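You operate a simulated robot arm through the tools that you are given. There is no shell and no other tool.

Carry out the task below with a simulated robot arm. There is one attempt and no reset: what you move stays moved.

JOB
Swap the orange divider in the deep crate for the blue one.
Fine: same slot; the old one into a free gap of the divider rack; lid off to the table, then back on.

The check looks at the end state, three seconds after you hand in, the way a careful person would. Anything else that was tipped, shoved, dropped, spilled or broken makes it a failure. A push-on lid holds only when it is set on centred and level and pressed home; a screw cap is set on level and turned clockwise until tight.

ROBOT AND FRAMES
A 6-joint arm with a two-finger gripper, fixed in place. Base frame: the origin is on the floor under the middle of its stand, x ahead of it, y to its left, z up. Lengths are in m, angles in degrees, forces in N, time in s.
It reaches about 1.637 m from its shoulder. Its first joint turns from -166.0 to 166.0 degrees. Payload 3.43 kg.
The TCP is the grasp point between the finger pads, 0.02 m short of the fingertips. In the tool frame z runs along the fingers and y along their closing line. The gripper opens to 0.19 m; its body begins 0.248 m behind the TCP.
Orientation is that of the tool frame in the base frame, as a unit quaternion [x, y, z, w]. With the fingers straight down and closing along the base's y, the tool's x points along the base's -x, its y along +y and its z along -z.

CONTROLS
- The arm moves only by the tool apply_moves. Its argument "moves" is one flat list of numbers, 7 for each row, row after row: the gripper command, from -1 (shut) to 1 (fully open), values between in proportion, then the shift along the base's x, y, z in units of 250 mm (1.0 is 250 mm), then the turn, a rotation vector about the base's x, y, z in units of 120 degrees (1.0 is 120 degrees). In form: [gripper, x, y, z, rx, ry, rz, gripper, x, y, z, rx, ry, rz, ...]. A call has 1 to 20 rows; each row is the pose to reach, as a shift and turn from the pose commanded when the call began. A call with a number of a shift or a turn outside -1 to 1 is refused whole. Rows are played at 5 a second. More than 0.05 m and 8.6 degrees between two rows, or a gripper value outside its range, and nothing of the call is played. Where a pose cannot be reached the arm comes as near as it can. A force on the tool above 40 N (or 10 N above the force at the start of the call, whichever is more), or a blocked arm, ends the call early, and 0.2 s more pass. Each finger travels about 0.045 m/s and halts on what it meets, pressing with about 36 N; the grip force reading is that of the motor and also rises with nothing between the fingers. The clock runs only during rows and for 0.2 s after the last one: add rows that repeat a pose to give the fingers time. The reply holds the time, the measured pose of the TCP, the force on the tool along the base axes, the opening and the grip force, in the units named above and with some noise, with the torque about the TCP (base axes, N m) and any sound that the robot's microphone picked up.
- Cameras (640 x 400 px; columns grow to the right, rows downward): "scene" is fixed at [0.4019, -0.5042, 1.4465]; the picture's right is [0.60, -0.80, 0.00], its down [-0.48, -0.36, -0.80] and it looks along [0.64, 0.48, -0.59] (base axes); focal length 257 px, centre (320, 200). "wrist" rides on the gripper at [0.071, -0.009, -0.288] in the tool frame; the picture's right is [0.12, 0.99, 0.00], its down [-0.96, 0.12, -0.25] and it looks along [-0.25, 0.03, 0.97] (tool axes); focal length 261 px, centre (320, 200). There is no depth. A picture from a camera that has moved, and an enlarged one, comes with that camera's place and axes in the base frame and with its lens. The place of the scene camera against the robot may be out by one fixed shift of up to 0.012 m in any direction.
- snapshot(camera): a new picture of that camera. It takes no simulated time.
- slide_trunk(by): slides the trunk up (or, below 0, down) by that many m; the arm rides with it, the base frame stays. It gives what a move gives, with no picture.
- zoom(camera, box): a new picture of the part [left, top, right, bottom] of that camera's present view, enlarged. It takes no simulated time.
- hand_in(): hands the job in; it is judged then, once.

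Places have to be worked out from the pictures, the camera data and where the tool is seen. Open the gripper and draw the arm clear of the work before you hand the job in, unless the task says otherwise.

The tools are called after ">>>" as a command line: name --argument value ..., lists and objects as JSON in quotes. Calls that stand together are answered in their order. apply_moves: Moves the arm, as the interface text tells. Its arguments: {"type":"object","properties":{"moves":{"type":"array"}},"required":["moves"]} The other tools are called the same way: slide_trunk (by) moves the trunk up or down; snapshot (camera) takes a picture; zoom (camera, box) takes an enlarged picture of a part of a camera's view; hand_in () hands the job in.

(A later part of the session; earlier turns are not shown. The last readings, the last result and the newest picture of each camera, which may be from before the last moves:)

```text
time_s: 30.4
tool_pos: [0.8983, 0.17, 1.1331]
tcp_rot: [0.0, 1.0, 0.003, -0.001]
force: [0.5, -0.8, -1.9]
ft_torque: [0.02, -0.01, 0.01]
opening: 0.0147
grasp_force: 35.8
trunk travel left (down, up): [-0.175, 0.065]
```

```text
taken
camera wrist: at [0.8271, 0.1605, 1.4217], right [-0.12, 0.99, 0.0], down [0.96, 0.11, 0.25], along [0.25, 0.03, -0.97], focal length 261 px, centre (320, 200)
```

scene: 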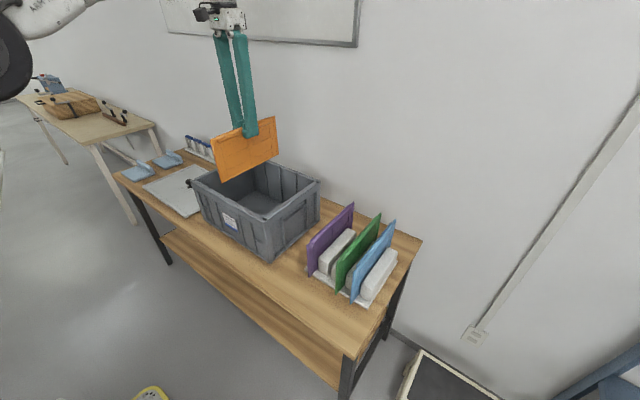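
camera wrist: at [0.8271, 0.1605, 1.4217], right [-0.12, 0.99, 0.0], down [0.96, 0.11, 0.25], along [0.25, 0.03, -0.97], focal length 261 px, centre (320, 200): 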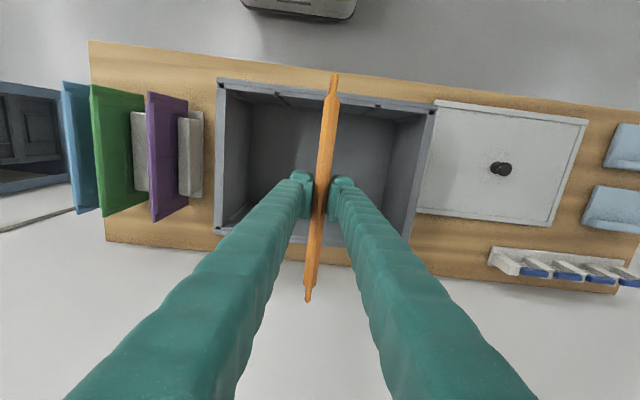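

The divider hangs straight. I'll zoom in on the rack from here before moving over it.

>>> zoom --camera "wrist" --box '[50, 70, 220, 230]'

>>> zoom --camera "scene" --box '[290, 190, 410, 310]'

```text
2.50 times, centred on (135, 150) of wrist
camera zoom: at [0.8271, 0.1605, 1.4217], right [-0.12, 0.99, 0.0], down [0.96, 0.11, 0.25], along [0.25, 0.03, -0.97], focal length 652 px, centre (782, 325)
```

zoom: 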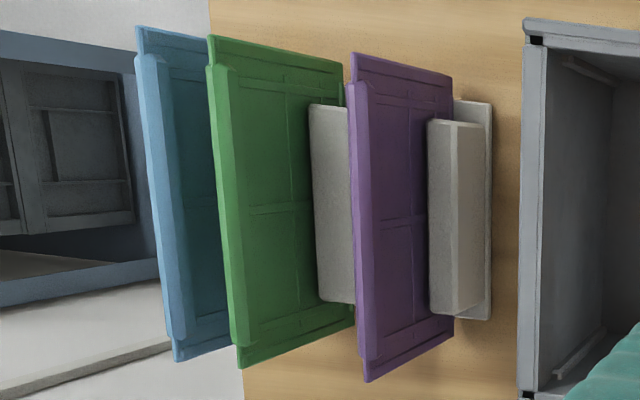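

```text
3.33 times, centred on (350, 250) of scene
camera zoom: at [0.4019, -0.5042, 1.4465], right [0.6, -0.8, 0.0], down [-0.48, -0.36, -0.8], along [0.64, 0.48, -0.59], focal length 856 px, centre (220, 33)
```

zoom: 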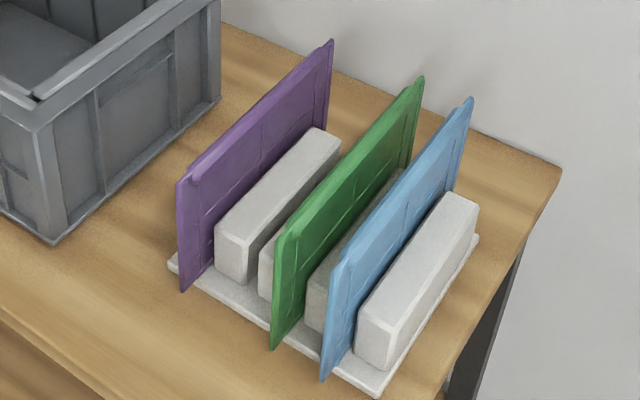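

The rack has five blocks with the free gap between the purple and green dividers. I'll carry the divider towards the rack at this height, to y ≈ -0.075, and look down into the gap.

>>> apply_moves --moves '[-1, 0, -0.14, 0, 0, 0, 0, -1, 0, -0.28, 0, 0, 0, 0, -1, 0, -0.42, 0, 0, 0, 0, -1, 0, -0.56, 0, 0, 0, 0, -1, 0, -0.7, 0, 0, 0, 0, -1, 0, -0.84, 0, 0, 0, 0, -1, 0, -0.98, 0, 0, 0, 0, -1, 0, -0.98, 0, 0, 0, 0, -1, 0, -0.98, 0, 0, 0, 0]'

>>> snapshot --camera "wrist"

>>> zoom --camera "wrist" --box '[180, 90, 330, 200]'

>>> zoom --camera "wrist" --box '[180, 180, 330, 290]'

```text
time_s: 32.4
tool_pos: [0.8987, -0.074, 1.1341]
tcp_rot: [0.001, 1.0, 0.003, 0.0]
force: [-0.8, -1.1, -1.9]
ft_torque: [0.0, -0.02, 0.01]
opening: 0.0147
grasp_force: 36.5
trunk travel left (down, up): [-0.175, 0.065]
```

```text
taken
camera wrist: at [0.8268, -0.085, 1.4221], right [-0.12, 0.99, 0.0], down [0.96, 0.11, 0.25], along [0.25, 0.03, -0.97], focal length 261 px, centre (320, 200)
```

wrist: 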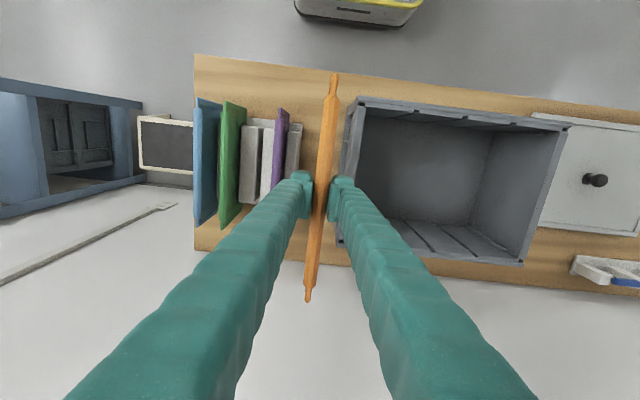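

```text
3.64 times, centred on (255, 145) of wrist
camera zoom: at [0.8268, -0.085, 1.4221], right [-0.12, 0.99, 0.0], down [0.96, 0.11, 0.25], along [0.25, 0.03, -0.97], focal length 948 px, centre (556, 400)
```

zoom: 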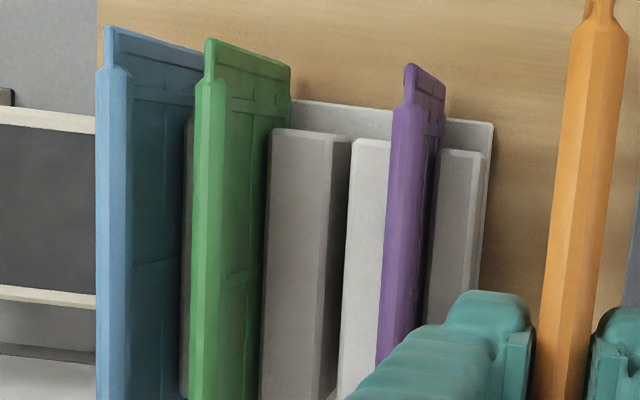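

```text
3.64 times, centred on (255, 235) of wrist
camera zoom: at [0.8268, -0.085, 1.4221], right [-0.12, 0.99, 0.0], down [0.96, 0.11, 0.25], along [0.25, 0.03, -0.97], focal length 948 px, centre (556, 73)
```

zoom: 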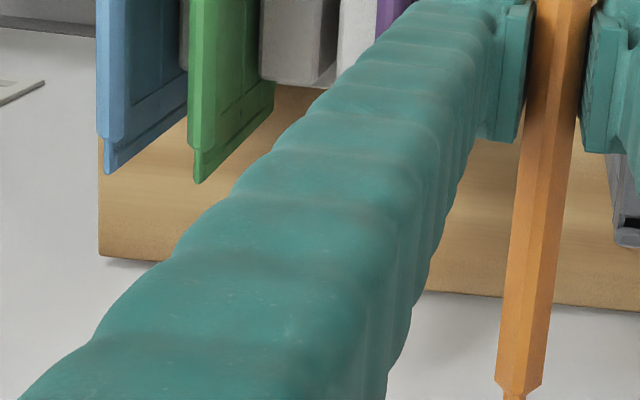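

With a rail top near z ≈ 0.90, purple is at y ≈ -0.166, green at -0.270 and blue at -0.322, all centred at x ≈ 0.923; the free gap's centre is then about y = -0.219. I'll move above it and take a fresh look before lowering.

>>> apply_moves --moves '[-1, 0.02, -0.12, 0, 0, 0, 0, -1, 0.04, -0.24, 0, 0, 0, 0, -1, 0.06, -0.36, 0, 0, 0, 0, -1, 0.08, -0.48, 0, 0, 0, 0, -1, 0.1, -0.58, 0, 0, 0, 0, -1, 0.1, -0.58, 0, 0, 0, 0, -1, 0.1, -0.58, 0, 0, 0, 0]'

>>> snapshot --camera "wrist"

>>> zoom --camera "wrist" --box '[240, 60, 400, 180]'

>>> zoom --camera "wrist" --box '[240, 170, 400, 320]'

>>> snapshot --camera "scene"

```text
time_s: 34.0
tool_pos: [0.9244, -0.2207, 1.1345]
tcp_rot: [0.001, 1.0, 0.002, 0.0]
force: [-0.8, 0.2, -2.2]
ft_torque: [-0.01, 0.03, -0.03]
opening: 0.0147
grasp_force: 36.2
trunk travel left (down, up): [-0.175, 0.065]
```

```text
taken
camera wrist: at [0.8523, -0.2302, 1.4223], right [-0.12, 0.99, 0.0], down [0.96, 0.11, 0.25], along [0.25, 0.03, -0.97], focal length 261 px, centre (320, 200)
```

wrist: 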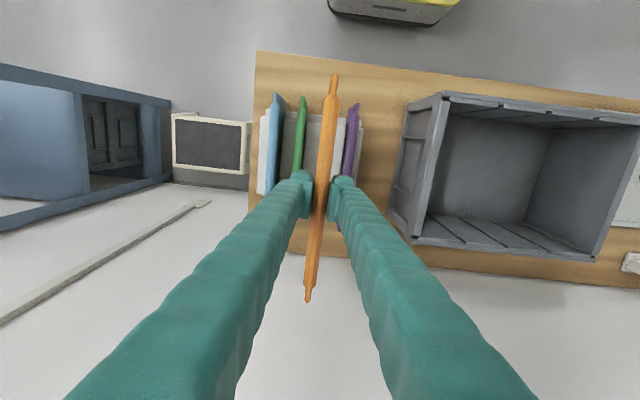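

```text
3.33 times, centred on (320, 120) of wrist
camera zoom: at [0.8523, -0.2302, 1.4223], right [-0.12, 0.99, 0.0], down [0.96, 0.11, 0.25], along [0.25, 0.03, -0.97], focal length 869 px, centre (320, 467)
```

zoom: 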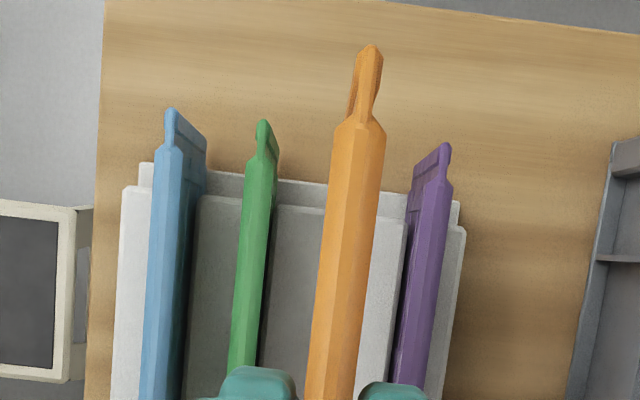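

```text
2.67 times, centred on (320, 245) of wrist
camera zoom: at [0.8523, -0.2302, 1.4223], right [-0.12, 0.99, 0.0], down [0.96, 0.11, 0.25], along [0.25, 0.03, -0.97], focal length 695 px, centre (320, 80)
```

zoom: 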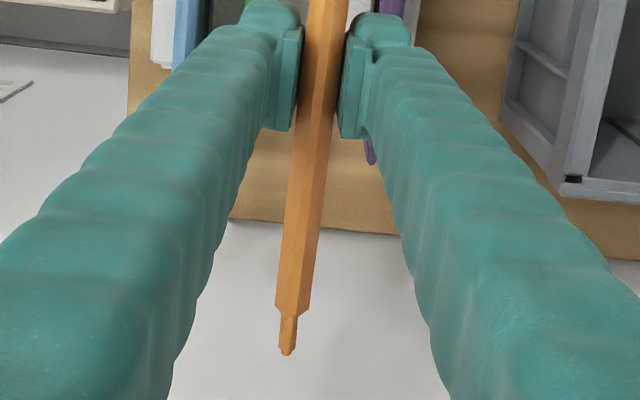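

```text
taken
```

scene: 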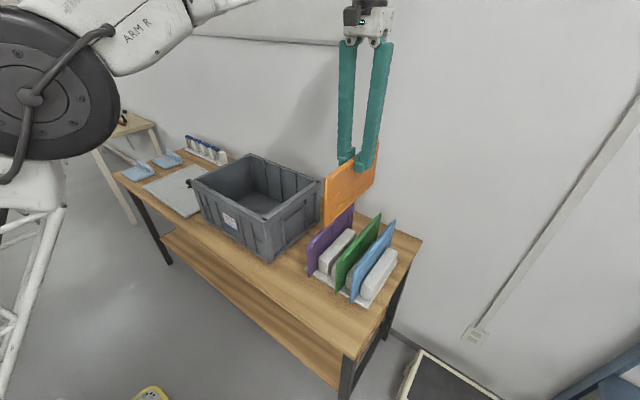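

Purple and green give a mid-gap at y ≈ -0.216, while the rack blocks suggest ≈ -0.221. I'll lower to just above the blocks at y ≈ -0.2185, also removing a tiny roll, and then judge alignment up close.

>>> apply_moves --moves '[-1, 0, 0.004, -0.1, -0.001, 0, 0, -1, 0, 0.008, -0.2, -0.002, 0, 0.001, -1, 0, 0.008, -0.3, -0.002, 0, 0.001, -1, 0, 0.008, -0.4, -0.002, 0, 0.001, -1, 0, 0.008, -0.5, -0.002, 0, 0.001, -1, 0, 0.008, -0.56, -0.002, 0, 0.001, -1, 0, 0.008, -0.56, -0.002, 0, 0.001]'

>>> zoom --camera "scene" --box '[290, 170, 410, 310]'

>>> zoom --camera "wrist" --box '[240, 20, 400, 180]'

>>> zoom --camera "wrist" --box '[240, 170, 400, 320]'

```text
time_s: 35.5
tool_pos: [0.9225, -0.2189, 0.995]
tcp_rot: [0.0, 1.0, 0.0, 0.0]
force: [0.1, -0.4, -1.0]
ft_torque: [0.03, -0.02, 0.03]
opening: 0.0146
grasp_force: 36.1
trunk travel left (down, up): [-0.175, 0.065]
```

```text
2.86 times, centred on (350, 240) of scene
camera zoom: at [0.4019, -0.5042, 1.4465], right [0.6, -0.8, 0.0], down [-0.48, -0.36, -0.8], along [0.64, 0.48, -0.59], focal length 734 px, centre (234, 86)
```

zoom: 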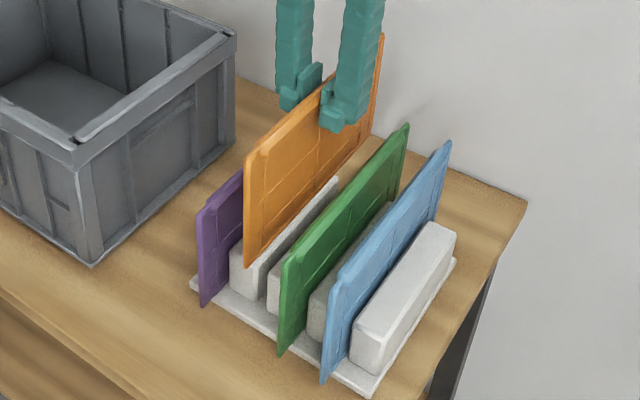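

```text
2.50 times, centred on (320, 100) of wrist
camera zoom: at [0.8519, -0.227, 1.2822], right [-0.12, 0.99, 0.0], down [0.96, 0.12, 0.25], along [0.25, 0.03, -0.97], focal length 652 px, centre (320, 450)
```

zoom: 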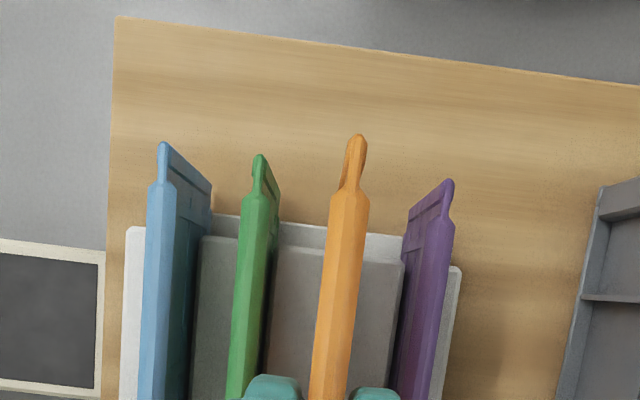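

```text
2.67 times, centred on (320, 245) of wrist
camera zoom: at [0.8519, -0.227, 1.2822], right [-0.12, 0.99, 0.0], down [0.96, 0.12, 0.25], along [0.25, 0.03, -0.97], focal length 695 px, centre (320, 80)
```

zoom: 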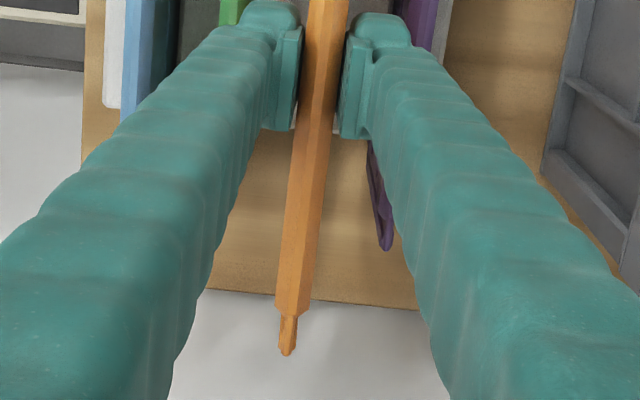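

Orientation is now square. The wrist view puts the gap centre at y ≈ -0.2155 and the other dividers' front ends at x ≈ 0.792, with orange at 0.796. I'll shift by +0.0034 in y and -0.004 in x, go slightly lower, and recheck with tight zooms.

>>> apply_moves --moves '[-1, -0.008, 0.007, -0.02, 0, 0, 0, -1, -0.016, 0.0136, -0.04, 0, 0, 0, -1, -0.016, 0.0136, -0.04, 0, 0, 0, -1, -0.016, 0.0136, -0.04, 0, 0, 0]'

>>> zoom --camera "scene" --box '[300, 220, 380, 310]'

>>> zoom --camera "wrist" --box '[260, 40, 370, 150]'

```text
time_s: 36.5
tool_pos: [0.9193, -0.2155, 0.9835]
tcp_rot: [0.0, 1.0, 0.0, 0.001]
force: [-0.6, 0.4, -0.8]
ft_torque: [0.01, -0.01, 0.0]
opening: 0.0149
grasp_force: 36.4
trunk travel left (down, up): [-0.175, 0.065]
```

```text
4.44 times, centred on (340, 265) of scene
camera zoom: at [0.4019, -0.5042, 1.4465], right [0.6, -0.8, 0.0], down [-0.48, -0.36, -0.8], along [0.64, 0.48, -0.59], focal length 1142 px, centre (231, -89)
```

zoom: 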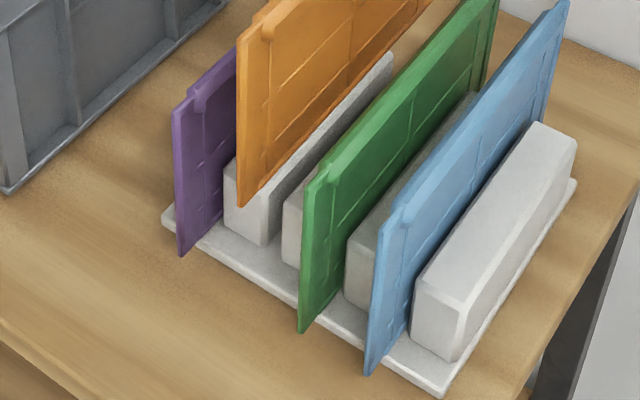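

```text
3.64 times, centred on (315, 95) of wrist
camera zoom: at [0.848, -0.2235, 1.272], right [-0.12, 0.99, 0.0], down [0.96, 0.12, 0.25], along [0.25, 0.03, -0.97], focal length 948 px, centre (338, 582)
```

zoom: 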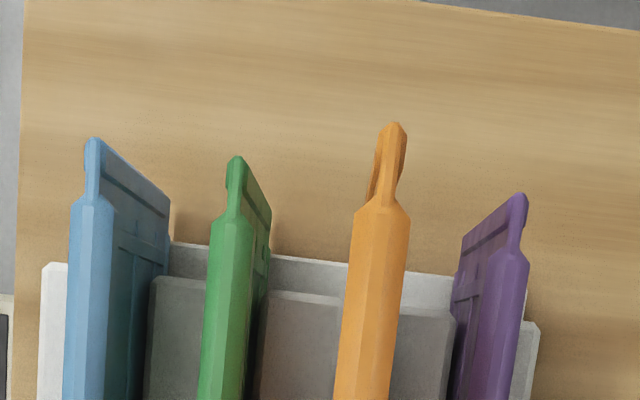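

The scene view confirms it: dropping straight down, orange's front-bottom corner lands at the expected evenly spaced spot (239, 292) between purple and green. About 0.095 m remains to go; I'll lower 0.05 m first, past the block tops.

>>> apply_moves --moves '[-1, 0, 0, -0.03, 0, 0, 0, -1, 0, 0, -0.06, 0, 0, 0, -1, 0, 0, -0.09, 0, 0, 0, -1, 0, 0, -0.12, 0, 0, 0, -1, 0, 0, -0.15, 0, 0, 0, -1, 0, 0, -0.18, 0, 0, 0, -1, 0, 0, -0.2, 0, 0, 0]'

>>> zoom --camera "scene" --box '[290, 190, 410, 310]'

>>> zoom --camera "wrist" --box '[220, 100, 420, 230]'

```text
time_s: 38.1
tool_pos: [0.9193, -0.2145, 0.9337]
tcp_rot: [0.0, 1.0, 0.0, 0.0]
force: [-0.5, 0.0, -1.1]
ft_torque: [-0.01, 0.02, 0.01]
opening: 0.0147
grasp_force: 36.4
trunk travel left (down, up): [-0.175, 0.065]
```

```text
3.33 times, centred on (350, 250) of scene
camera zoom: at [0.4019, -0.5042, 1.4465], right [0.6, -0.8, 0.0], down [-0.48, -0.36, -0.8], along [0.64, 0.48, -0.59], focal length 856 px, centre (220, 33)
```

zoom: 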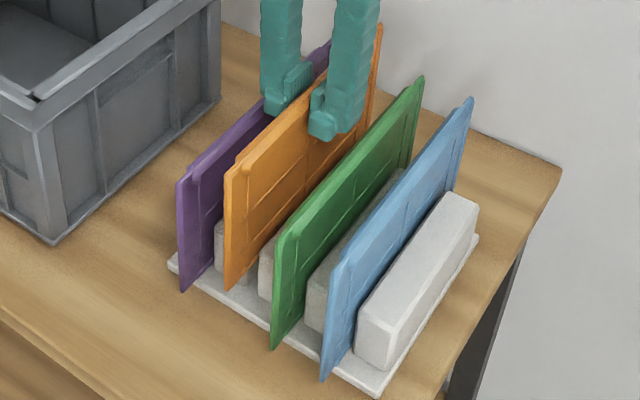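

```text
3.08 times, centred on (320, 165) of wrist
camera zoom: at [0.8482, -0.2232, 1.2221], right [-0.12, 0.99, 0.0], down [0.96, 0.12, 0.25], along [0.25, 0.03, -0.97], focal length 802 px, centre (320, 308)
```

zoom: 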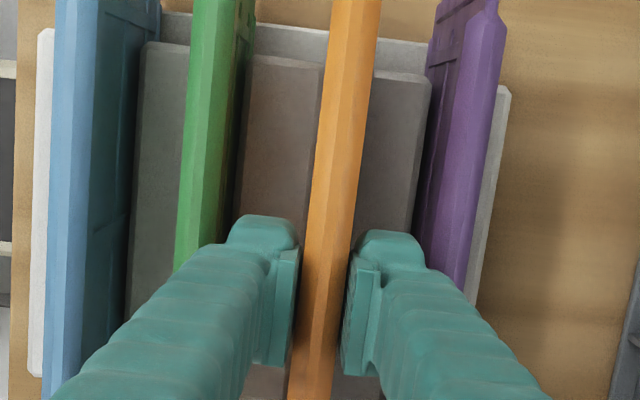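

The plate is in the gap without contact, with about 4–5 mm finger clearance to purple and green. Continuing down slowly to seat it.

>>> apply_moves --moves '[-1, 0, 0, -0.024, 0, 0, 0, -1, 0, 0, -0.048, 0, 0, 0, -1, 0, 0, -0.072, 0, 0, 0, -1, 0, 0, -0.096, 0, 0, 0, -1, 0, 0, -0.12, 0, 0, 0, -1, 0, 0, -0.14, 0, 0, 0, -1, 0, 0, -0.14, 0, 0, 0]'

>>> zoom --camera "scene" --box '[290, 190, 410, 310]'

>>> zoom --camera "wrist" --box '[220, 100, 420, 230]'

```text
time_s: 39.8
tool_pos: [0.9192, -0.2142, 0.8981]
tcp_rot: [0.0, 1.0, 0.0, 0.0]
force: [-0.1, -0.7, -0.8]
ft_torque: [0.01, 0.04, -0.01]
opening: 0.0144
grasp_force: 36.0
trunk travel left (down, up): [-0.175, 0.065]
```

```text
3.33 times, centred on (350, 250) of scene
camera zoom: at [0.4019, -0.5042, 1.4465], right [0.6, -0.8, 0.0], down [-0.48, -0.36, -0.8], along [0.64, 0.48, -0.59], focal length 856 px, centre (220, 33)
```

zoom: 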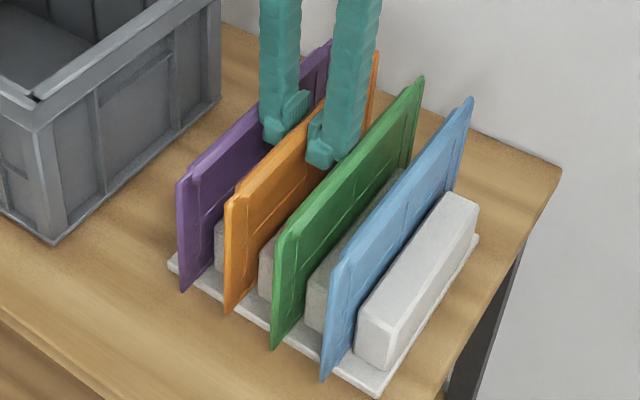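

```text
3.08 times, centred on (320, 165) of wrist
camera zoom: at [0.8483, -0.2233, 1.1872], right [-0.12, 0.99, 0.0], down [0.96, 0.12, 0.25], along [0.25, 0.03, -0.97], focal length 802 px, centre (320, 308)
```

zoom: 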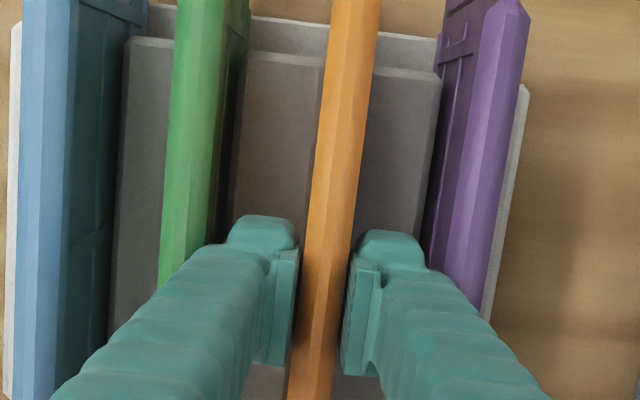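

About 9 mm to go by the scene view. I'll lower in 2.5 mm steps until contact.

>>> apply_moves --moves '[-1, 0, 0, -0.01, 0, 0, 0, -1, 0, 0, -0.02, 0, 0, 0, -1, 0, 0, -0.028, 0, 0, 0, -1, 0, 0, -0.034, 0, 0, 0, -1, 0, 0, -0.04, 0, 0, 0]'

>>> zoom --camera "scene" --box '[290, 190, 410, 310]'

```text
time_s: 41.0
tool_pos: [0.9194, -0.2156, 0.894]
tcp_rot: [0.0, 1.0, -0.001, 0.002]
force: [0.0, -0.2, 25.7]
ft_torque: [-0.03, 0.43, -0.01]
opening: 0.0144
grasp_force: 36.0
trunk travel left (down, up): [-0.175, 0.065]
```

```text
3.33 times, centred on (350, 250) of scene
camera zoom: at [0.4019, -0.5042, 1.4465], right [0.6, -0.8, 0.0], down [-0.48, -0.36, -0.8], along [0.64, 0.48, -0.59], focal length 856 px, centre (220, 33)
```

zoom: 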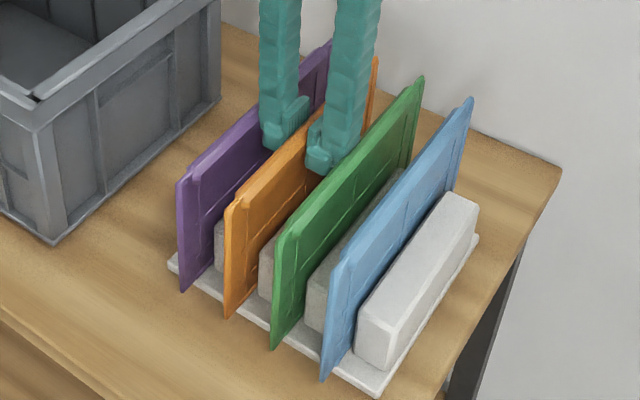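

Contact with 26 N at TCP z ≈ 0.894. I'll zoom to verify the orange plate sits at the same height as its neighbours before releasing.

>>> zoom --camera "scene" --box '[300, 235, 380, 305]'

>>> zoom --camera "scene" --box '[320, 190, 410, 260]'

```text
5.71 times, centred on (340, 270) of scene
camera zoom: at [0.4019, -0.5042, 1.4465], right [0.6, -0.8, 0.0], down [-0.48, -0.36, -0.8], along [0.64, 0.48, -0.59], focal length 1468 px, centre (206, -200)
```

zoom: 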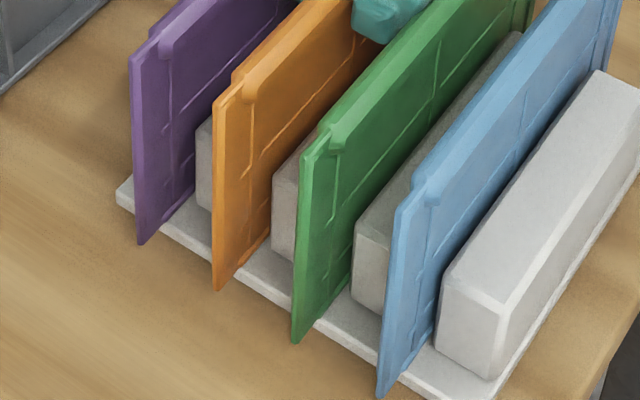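

```text
5.71 times, centred on (365, 225) of scene
camera zoom: at [0.4019, -0.5042, 1.4465], right [0.6, -0.8, 0.0], down [-0.48, -0.36, -0.8], along [0.64, 0.48, -0.59], focal length 1468 px, centre (63, 57)
```

zoom: 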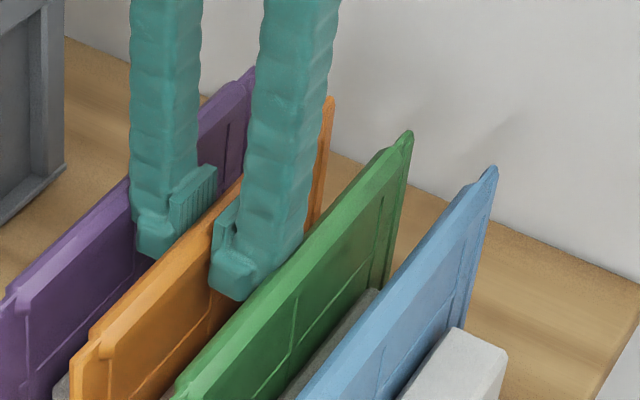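

Bottom corners are evenly spaced and collinear, so orange is seated. I'll ease the push, open only to about 0.021 m (neighbours are close), and lift straight out.

>>> apply_moves --moves '[-1, 0, 0, 0.016, 0, 0, 0, -1, 0, 0, 0.02, 0, 0, 0, -0.82, 0, 0, 0.02, 0, 0, 0, -0.78, 0, 0, 0.02, 0, 0, 0, -0.78, 0, 0, 0.02, 0, 0, 0, -0.78, 0, 0, 0.02, 0, 0, 0]'

>>> zoom --camera "wrist" --box '[220, 100, 420, 230]'

```text
time_s: 42.4
tool_pos: [0.9189, -0.2152, 0.8946]
tcp_rot: [0.001, 1.0, 0.0, 0.001]
force: [0.4, 0.0, 0.6]
ft_torque: [-0.01, 0.01, 0.02]
opening: 0.021
grasp_force: 0.0
trunk travel left (down, up): [-0.175, 0.065]
```

```text
3.08 times, centred on (320, 165) of wrist
camera zoom: at [0.8478, -0.2236, 1.1824], right [-0.12, 0.99, 0.0], down [0.96, 0.12, 0.25], along [0.25, 0.03, -0.97], focal length 802 px, centre (320, 308)
```

zoom: 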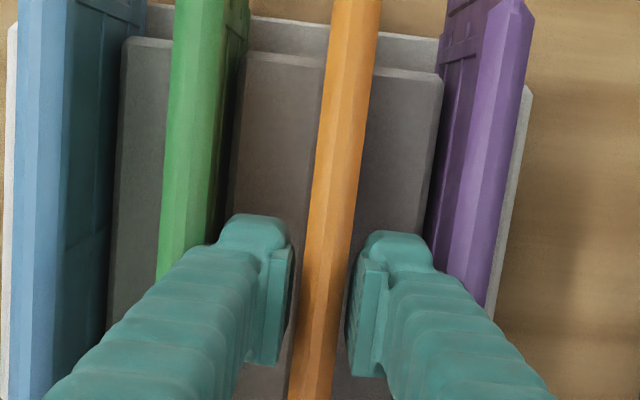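

Released with no side contact. Lifting straight up.

>>> apply_moves --moves '[-0.78, 0, 0, 0.04, 0, 0, 0, -0.78, 0, 0, 0.08, 0, 0, 0, -0.78, 0, 0, 0.12, 0, 0, 0, -0.78, 0, 0, 0.16, 0, 0, 0, -0.78, 0, 0, 0.24, 0, 0, 0, -0.78, 0, 0, 0.36, 0, 0, 0, -0.78, 0, 0, 0.48, 0, 0, 0, -0.78, 0, 0, 0.48, 0, 0, 0]'

>>> zoom --camera "scene" --box '[290, 190, 410, 310]'

>>> snapshot --camera "wrist"

>>> zoom --camera "wrist" --box '[220, 50, 400, 170]'

```text
time_s: 44.1
tool_pos: [0.9184, -0.2165, 1.0139]
tcp_rot: [0.001, 1.0, 0.001, -0.001]
force: [-0.1, 1.1, 0.1]
ft_torque: [0.01, -0.02, 0.01]
opening: 0.0209
grasp_force: 0.0
trunk travel left (down, up): [-0.175, 0.065]
```

```text
3.33 times, centred on (350, 250) of scene
camera zoom: at [0.4019, -0.5042, 1.4465], right [0.6, -0.8, 0.0], down [-0.48, -0.36, -0.8], along [0.64, 0.48, -0.59], focal length 856 px, centre (220, 33)
```

zoom: 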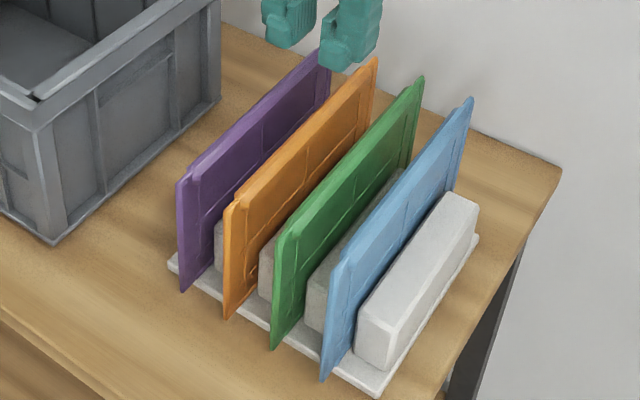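

```text
taken
camera wrist: at [0.8484, -0.2247, 1.3022], right [-0.12, 0.99, 0.0], down [0.96, 0.12, 0.25], along [0.25, 0.03, -0.97], focal length 261 px, centre (320, 200)
```

wrist: 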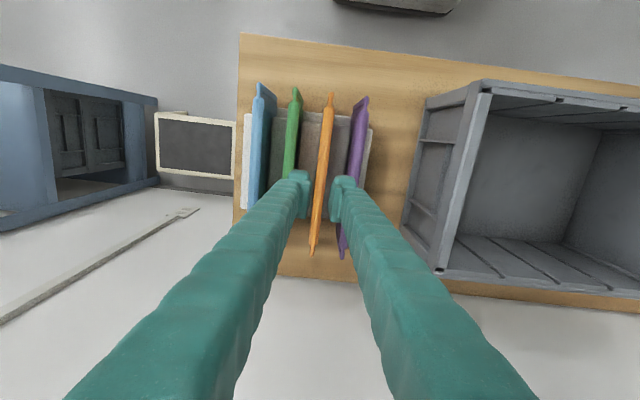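

```text
3.33 times, centred on (310, 110) of wrist
camera zoom: at [0.8484, -0.2247, 1.3022], right [-0.12, 0.99, 0.0], down [0.96, 0.12, 0.25], along [0.25, 0.03, -0.97], focal length 869 px, centre (353, 500)
```

zoom: 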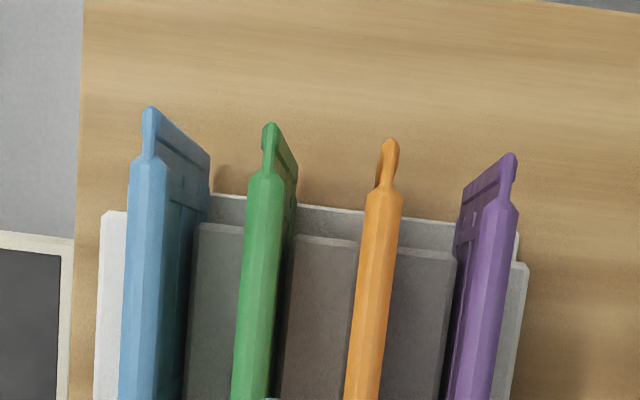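

Orange stands upright in line. Blue's front end is at the same x, with y ≈ -0.3185; I'll move above blue keeping the same x (so the grip matches orange's) and check alignment.

>>> apply_moves --moves '[-0.75, 0.001, -0.1, 0, 0, 0, 0, -0.75, 0.002, -0.22, 0, 0, 0, 0, -0.75, 0.002, -0.34, 0, 0, 0, 0, -0.75, 0.002, -0.412, 0, 0, 0, 0, -0.75, 0.002, -0.412, -0.08, 0, 0, 0, -0.75, 0.002, -0.412, -0.16, 0, 0, 0, -0.75, 0.002, -0.412, -0.22, 0, 0, 0, -0.75, 0.002, -0.412, -0.22, 0, 0, 0]'

>>> snapshot --camera "wrist"

>>> zoom --camera "wrist" --box '[220, 100, 420, 230]'

>>> zoom --camera "scene" --box '[320, 190, 410, 260]'

```text
time_s: 46.0
tool_pos: [0.9189, -0.3179, 0.9588]
tcp_rot: [0.0, 1.0, 0.0, 0.0]
force: [1.0, 0.1, -0.3]
ft_torque: [-0.01, -0.05, 0.0]
opening: 0.0237
grasp_force: 0.0
trunk travel left (down, up): [-0.175, 0.065]
```

```text
taken
camera wrist: at [0.8479, -0.3267, 1.2477], right [-0.12, 0.99, 0.0], down [0.96, 0.12, 0.25], along [0.25, 0.03, -0.97], focal length 261 px, centre (320, 200)
```

wrist: 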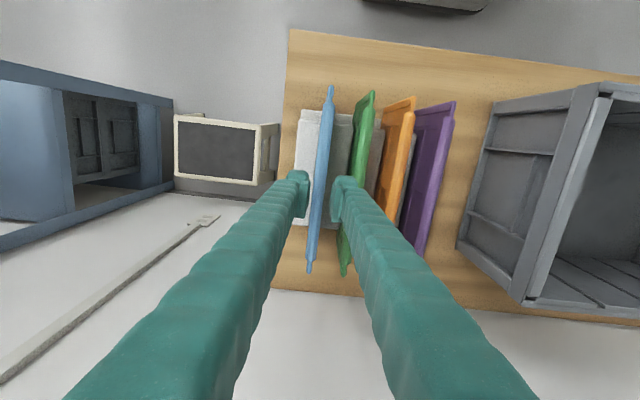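

```text
3.08 times, centred on (320, 165) of wrist
camera zoom: at [0.8479, -0.3267, 1.2477], right [-0.12, 0.99, 0.0], down [0.96, 0.12, 0.25], along [0.25, 0.03, -0.97], focal length 802 px, centre (320, 308)
```

zoom: 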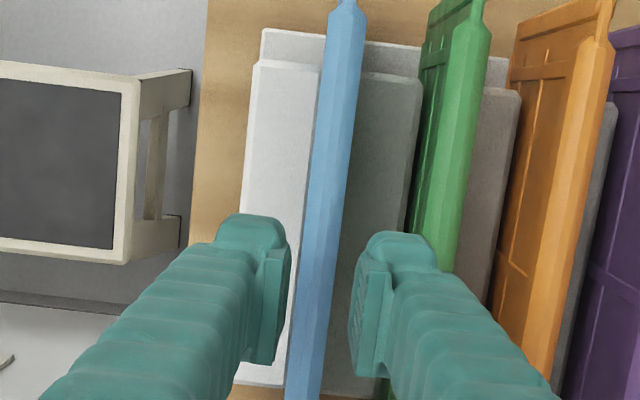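

```text
5.71 times, centred on (365, 225) of scene
camera zoom: at [0.4019, -0.5042, 1.4465], right [0.6, -0.8, 0.0], down [-0.48, -0.36, -0.8], along [0.64, 0.48, -0.59], focal length 1468 px, centre (63, 57)
```

zoom: 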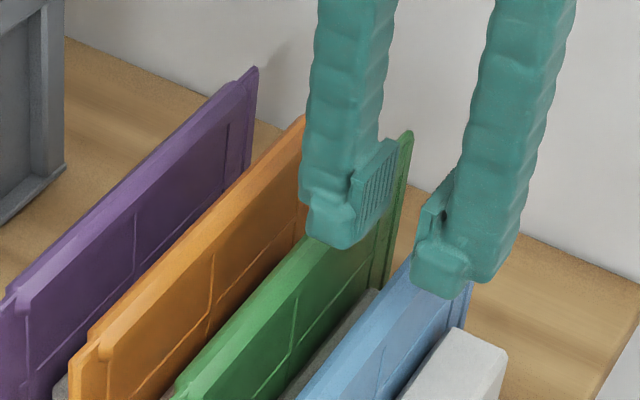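

Blue is centred between the fingers (within 0.5 mm), with about 4 mm to green. I'll descend to TCP z ≈ 0.894, matching the orange grip depth.

>>> apply_moves --moves '[-0.75, 0, -0.001, -0.04, 0, 0, 0, -0.75, 0, -0.001, -0.08, 0, 0, 0, -0.75, 0, -0.001, -0.12, 0, 0, 0, -0.75, 0, -0.001, -0.16, 0, 0, 0, -0.75, 0, -0.001, -0.2, 0, 0, 0, -0.75, 0, -0.001, -0.24, 0, 0, 0, -0.75, 0, -0.001, -0.26, 0, 0, 0, -0.75, 0, -0.001, -0.26, 0, 0, 0]'

>>> zoom --camera "wrist" --box '[220, 100, 420, 230]'

>>> zoom --camera "scene" --box '[320, 190, 410, 260]'

```text
time_s: 47.8
tool_pos: [0.9196, -0.3171, 0.8953]
tcp_rot: [-0.001, 1.0, 0.001, 0.001]
force: [0.1, -0.1, -0.5]
ft_torque: [-0.02, 0.0, 0.05]
opening: 0.0237
grasp_force: 0.1
trunk travel left (down, up): [-0.175, 0.065]
```

```text
3.08 times, centred on (320, 165) of wrist
camera zoom: at [0.8486, -0.3265, 1.1826], right [-0.12, 0.99, 0.0], down [0.96, 0.12, 0.25], along [0.25, 0.03, -0.97], focal length 802 px, centre (320, 308)
```

zoom: 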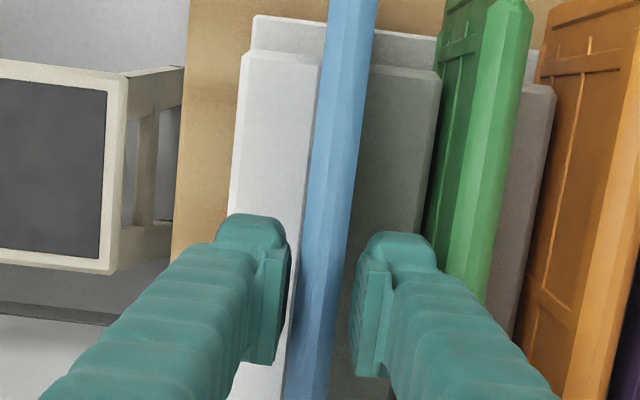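

```text
5.71 times, centred on (365, 225) of scene
camera zoom: at [0.4019, -0.5042, 1.4465], right [0.6, -0.8, 0.0], down [-0.48, -0.36, -0.8], along [0.64, 0.48, -0.59], focal length 1468 px, centre (63, 57)
```

zoom: 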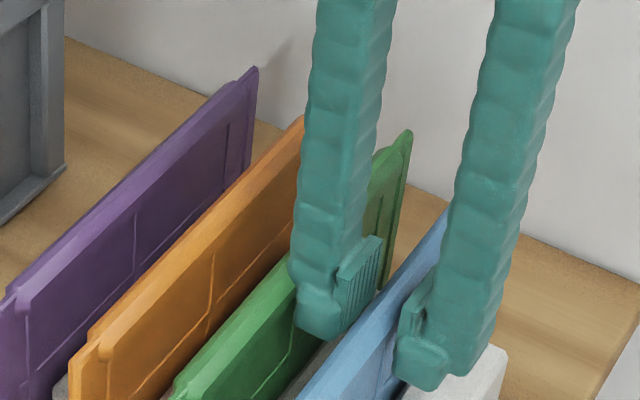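

Both fingers flank blue cleanly. Closing to grip.

>>> apply_moves --moves '[-0.85, 0, 0, 0, 0, 0, 0, -1, 0, 0, 0, 0, 0, 0, -1, 0, 0, 0, 0, 0, 0, -1, 0, 0, 0, 0, 0, 0, -1, 0, 0, 0, 0, 0, 0]'

>>> zoom --camera "wrist" --box '[220, 100, 420, 230]'

```text
time_s: 49.0
tool_pos: [0.9202, -0.3175, 0.8938]
tcp_rot: [0.0, 1.0, 0.0, 0.0]
force: [0.7, 0.7, -0.8]
ft_torque: [-0.04, -0.01, -0.01]
opening: 0.0146
grasp_force: 35.9
trunk travel left (down, up): [-0.175, 0.065]
```

```text
3.08 times, centred on (320, 165) of wrist
camera zoom: at [0.8486, -0.3265, 1.1826], right [-0.12, 0.99, 0.0], down [0.96, 0.12, 0.25], along [0.25, 0.03, -0.97], focal length 802 px, centre (320, 308)
```

zoom: 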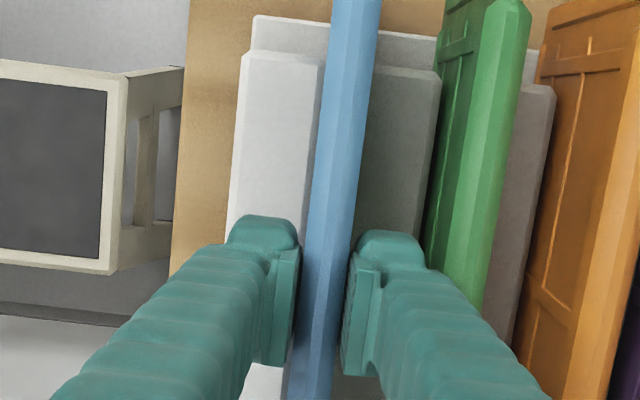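

Blue is gripped (0.0146 m, 36 N). Lifting straight up slowly at first, then to travelling height.

>>> apply_moves --moves '[-1, 0, 0, 0.03, 0, 0, 0, -1, 0, 0, 0.06, 0, 0, 0, -1, 0, 0, 0.1, 0, 0, 0, -1, 0, 0, 0.16, 0, 0, 0, -1, 0, 0, 0.22, 0, 0, 0, -1, 0, 0, 0.3, 0, 0, 0, -1, 0, 0, 0.38, 0, 0, 0, -1, 0, 0, 0.46, 0, 0, 0]'

>>> snapshot --camera "scene"

```text
time_s: 50.8
tool_pos: [0.9198, -0.3186, 1.0089]
tcp_rot: [-0.001, 1.0, 0.0, 0.001]
force: [0.5, 0.0, -1.6]
ft_torque: [0.03, 0.01, 0.01]
opening: 0.0146
grasp_force: 36.2
trunk travel left (down, up): [-0.175, 0.065]
```

```text
taken
```

scene: 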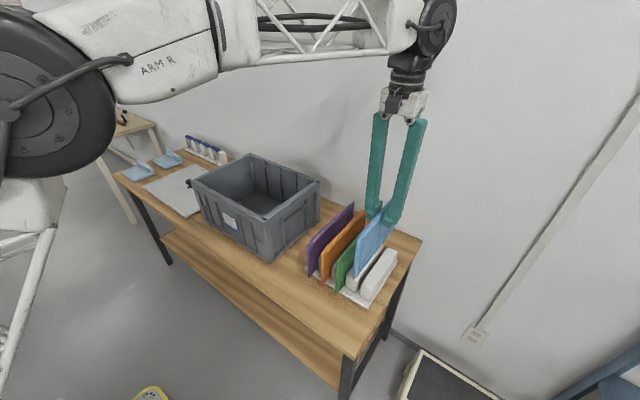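

Blue came out cleanly. I'll raise to 1.10 first, then travel in +y while rising to 1.135, back over the crate.

>>> apply_moves --moves '[-1, 0, 0, 0.1, 0, 0, 0, -1, 0, 0, 0.2, 0, 0, 0, -1, 0, 0, 0.3, 0, 0, 0, -1, 0, 0, 0.38, 0, 0, 0, -1, 0, 0.06, 0.42, 0, 0, 0, -1, -0.01, 0.18, 0.46, 0, 0, 0, -1, -0.02, 0.32, 0.5, 0, 0, 0, -1, -0.03, 0.46, 0.5, 0, 0, 0, -1, -0.04, 0.6, 0.5, 0, 0, 0, -1, -0.05, 0.74, 0.5, 0, 0, 0, -1, -0.06, 0.88, 0.5, 0, 0, 0, -1, -0.07, 0.98, 0.5, 0, 0, 0, -1, -0.07, 0.98, 0.5, 0, 0, 0]'

>>> snapshot --camera "scene"

```text
time_s: 53.5
tool_pos: [0.9018, -0.0717, 1.1341]
tcp_rot: [0.0, 1.0, -0.001, 0.0]
force: [0.4, 0.2, -1.6]
ft_torque: [-0.04, -0.04, 0.0]
opening: 0.0147
grasp_force: 36.1
trunk travel left (down, up): [-0.175, 0.065]
```

```text
taken
```

scene: 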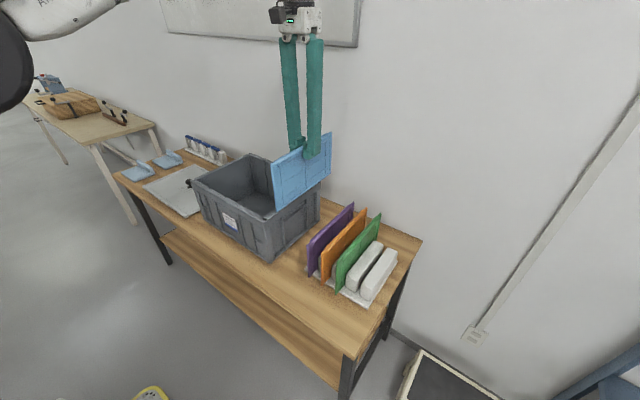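

Blue clears the crate rim. Moving to the crate's middle slot position (0.8985, 0.1705).

>>> apply_moves --moves '[-1, -0.002, 0.14, 0, 0, 0, 0, -1, -0.004, 0.28, 0, 0, 0, 0, -1, -0.006, 0.42, 0, 0, 0, 0, -1, -0.008, 0.56, 0, 0, 0, 0, -1, -0.01, 0.7, 0, 0, 0, 0, -1, -0.013, 0.84, 0, 0, 0, 0, -1, -0.013, 0.94, 0, 0, 0, 0, -1, -0.013, 0.969, 0, 0, 0, 0, -1, -0.013, 0.969, 0, 0, 0, 0, -1, -0.013, 0.969, 0, 0, 0, 0]'

>>> zoom --camera "wrist" --box '[200, 60, 440, 210]'

>>> zoom --camera "wrist" --box '[200, 180, 440, 330]'

>>> zoom --camera "scene" --box '[180, 100, 340, 240]'

```text
time_s: 55.8
tool_pos: [0.8985, 0.169, 1.1348]
tcp_rot: [0.0, 1.0, -0.001, -0.001]
force: [-0.1, -0.1, -0.2]
ft_torque: [-0.02, -0.03, -0.01]
opening: 0.0146
grasp_force: 36.2
trunk travel left (down, up): [-0.175, 0.065]
```

```text
2.67 times, centred on (320, 135) of wrist
camera zoom: at [0.8274, 0.1608, 1.4227], right [-0.12, 0.99, 0.0], down [0.96, 0.12, 0.25], along [0.25, 0.03, -0.97], focal length 695 px, centre (320, 373)
```

zoom: 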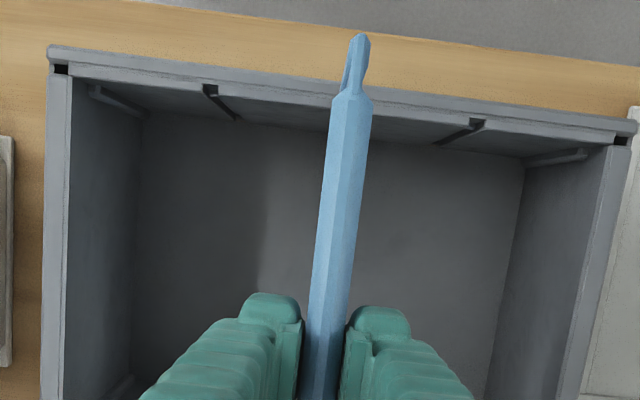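

```text
2.67 times, centred on (320, 255) of wrist
camera zoom: at [0.8274, 0.1608, 1.4227], right [-0.12, 0.99, 0.0], down [0.96, 0.12, 0.25], along [0.25, 0.03, -0.97], focal length 695 px, centre (320, 53)
```

zoom: 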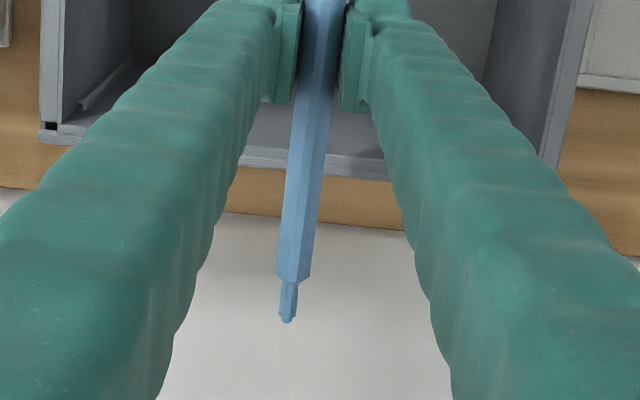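

```text
2.86 times, centred on (260, 170) of scene
camera zoom: at [0.4019, -0.5042, 1.4465], right [0.6, -0.8, 0.0], down [-0.48, -0.36, -0.8], along [0.64, 0.48, -0.59], focal length 734 px, centre (491, 286)
```

zoom: 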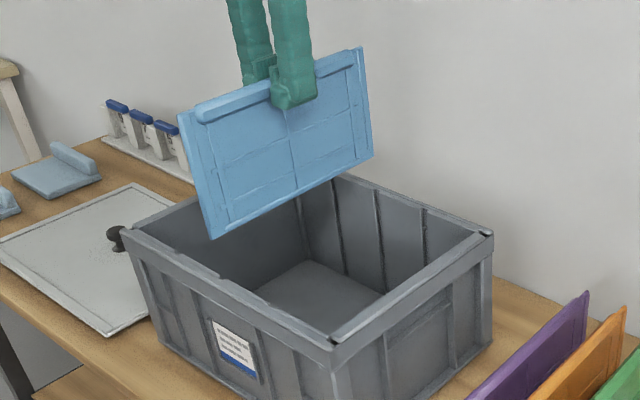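

Blue hangs in the same relation to the gripper as orange did; the slots on both sides place the middle slot at y ≈ 0.170. I'll fine-adjust y by +0.6 mm and lower to just above the rim, then look closely.

>>> apply_moves --moves '[-1, 0, 0.0024, -0.05, 0, 0, 0, -1, 0, 0.0024, -0.1, 0, 0, 0, -1, 0, 0.0024, -0.1, 0, 0, 0, -1, 0, 0.0024, -0.1, 0, 0, 0]'

>>> zoom --camera "scene" --box '[200, 130, 300, 230]'

>>> zoom --camera "wrist" --box '[280, 50, 380, 120]'

>>> zoom --camera "wrist" --box '[270, 220, 370, 310]'

```text
time_s: 56.8
tool_pos: [0.8985, 0.1699, 1.1093]
tcp_rot: [0.0, 1.0, 0.0, 0.0]
force: [-0.1, 0.4, -0.2]
ft_torque: [-0.03, -0.01, -0.02]
opening: 0.0146
grasp_force: 36.1
trunk travel left (down, up): [-0.175, 0.065]
```

```text
4.00 times, centred on (250, 180) of scene
camera zoom: at [0.4019, -0.5042, 1.4465], right [0.6, -0.8, 0.0], down [-0.48, -0.36, -0.8], along [0.64, 0.48, -0.59], focal length 1027 px, centre (600, 280)
```

zoom: 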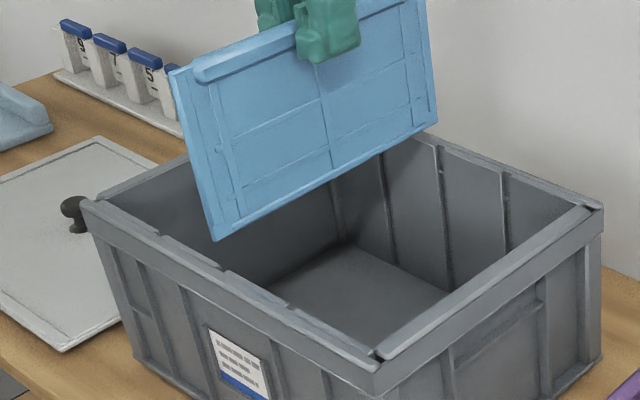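

```text
5.71 times, centred on (330, 85) of wrist
camera zoom: at [0.8277, 0.1616, 1.3971], right [-0.12, 0.99, 0.0], down [0.96, 0.12, 0.25], along [0.25, 0.03, -0.97], focal length 1489 px, centre (263, 857)
```

zoom: 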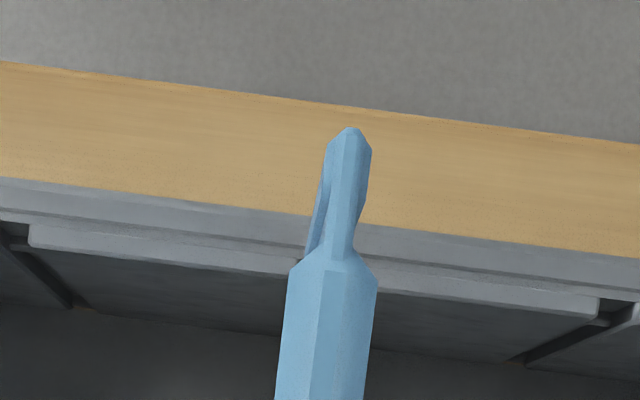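

```text
4.44 times, centred on (320, 265) of wrist
camera zoom: at [0.8277, 0.1616, 1.3971], right [-0.12, 0.99, 0.0], down [0.96, 0.12, 0.25], along [0.25, 0.03, -0.97], focal length 1158 px, centre (320, -89)
```

zoom: 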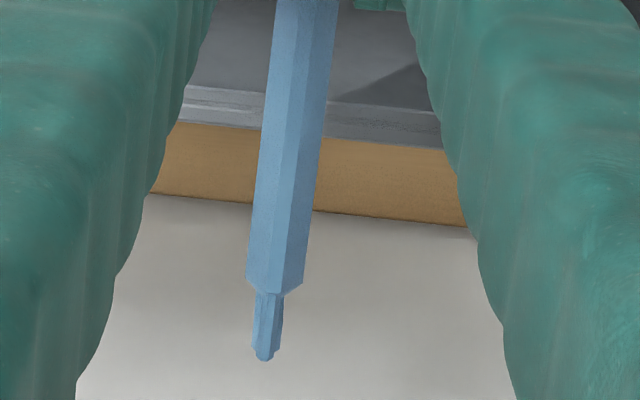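

The front-bottom corner projects straight down onto the middle notch in the front rim. I'll enter the slot in 4–5 mm steps and watch the forces.

>>> apply_moves --moves '[-1, 0, 0, -0.02, 0, 0, 0, -1, 0, 0, -0.04, 0, 0, 0, -1, 0, 0, -0.06, 0, 0, 0, -1, 0, 0, -0.08, 0, 0, 0, -1, 0, 0, -0.1, 0, 0, 0, -1, 0, 0, -0.12, 0, 0, 0, -1, 0, 0, -0.14, 0, 0, 0]'

>>> zoom --camera "scene" --box '[200, 130, 300, 230]'

>>> zoom --camera "wrist" --box '[280, 50, 380, 120]'

```text
time_s: 58.4
tool_pos: [0.8994, 0.1711, 1.0747]
tcp_rot: [-0.001, 1.0, 0.001, 0.0]
force: [0.0, 1.0, -1.1]
ft_torque: [-0.01, -0.03, 0.01]
opening: 0.0147
grasp_force: 36.4
trunk travel left (down, up): [-0.175, 0.065]
```

```text
4.00 times, centred on (250, 180) of scene
camera zoom: at [0.4019, -0.5042, 1.4465], right [0.6, -0.8, 0.0], down [-0.48, -0.36, -0.8], along [0.64, 0.48, -0.59], focal length 1027 px, centre (600, 280)
```

zoom: 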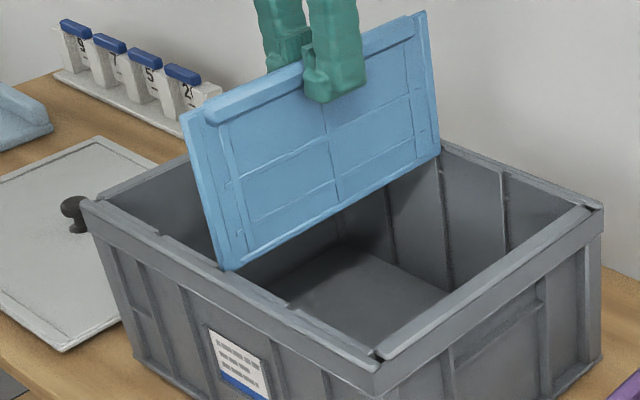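

```text
5.71 times, centred on (330, 85) of wrist
camera zoom: at [0.8281, 0.1617, 1.3622], right [-0.12, 0.99, 0.0], down [0.96, 0.12, 0.25], along [0.25, 0.03, -0.97], focal length 1489 px, centre (263, 857)
```

zoom: 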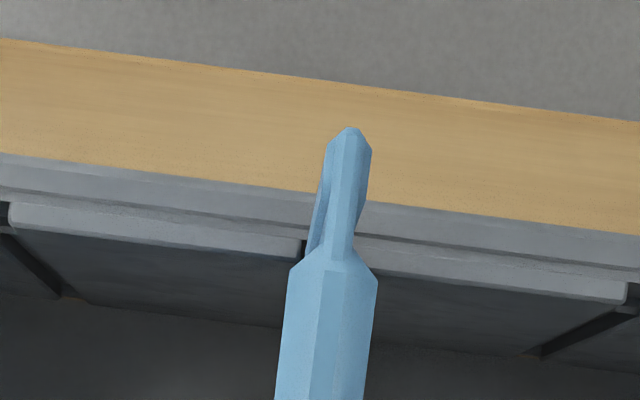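

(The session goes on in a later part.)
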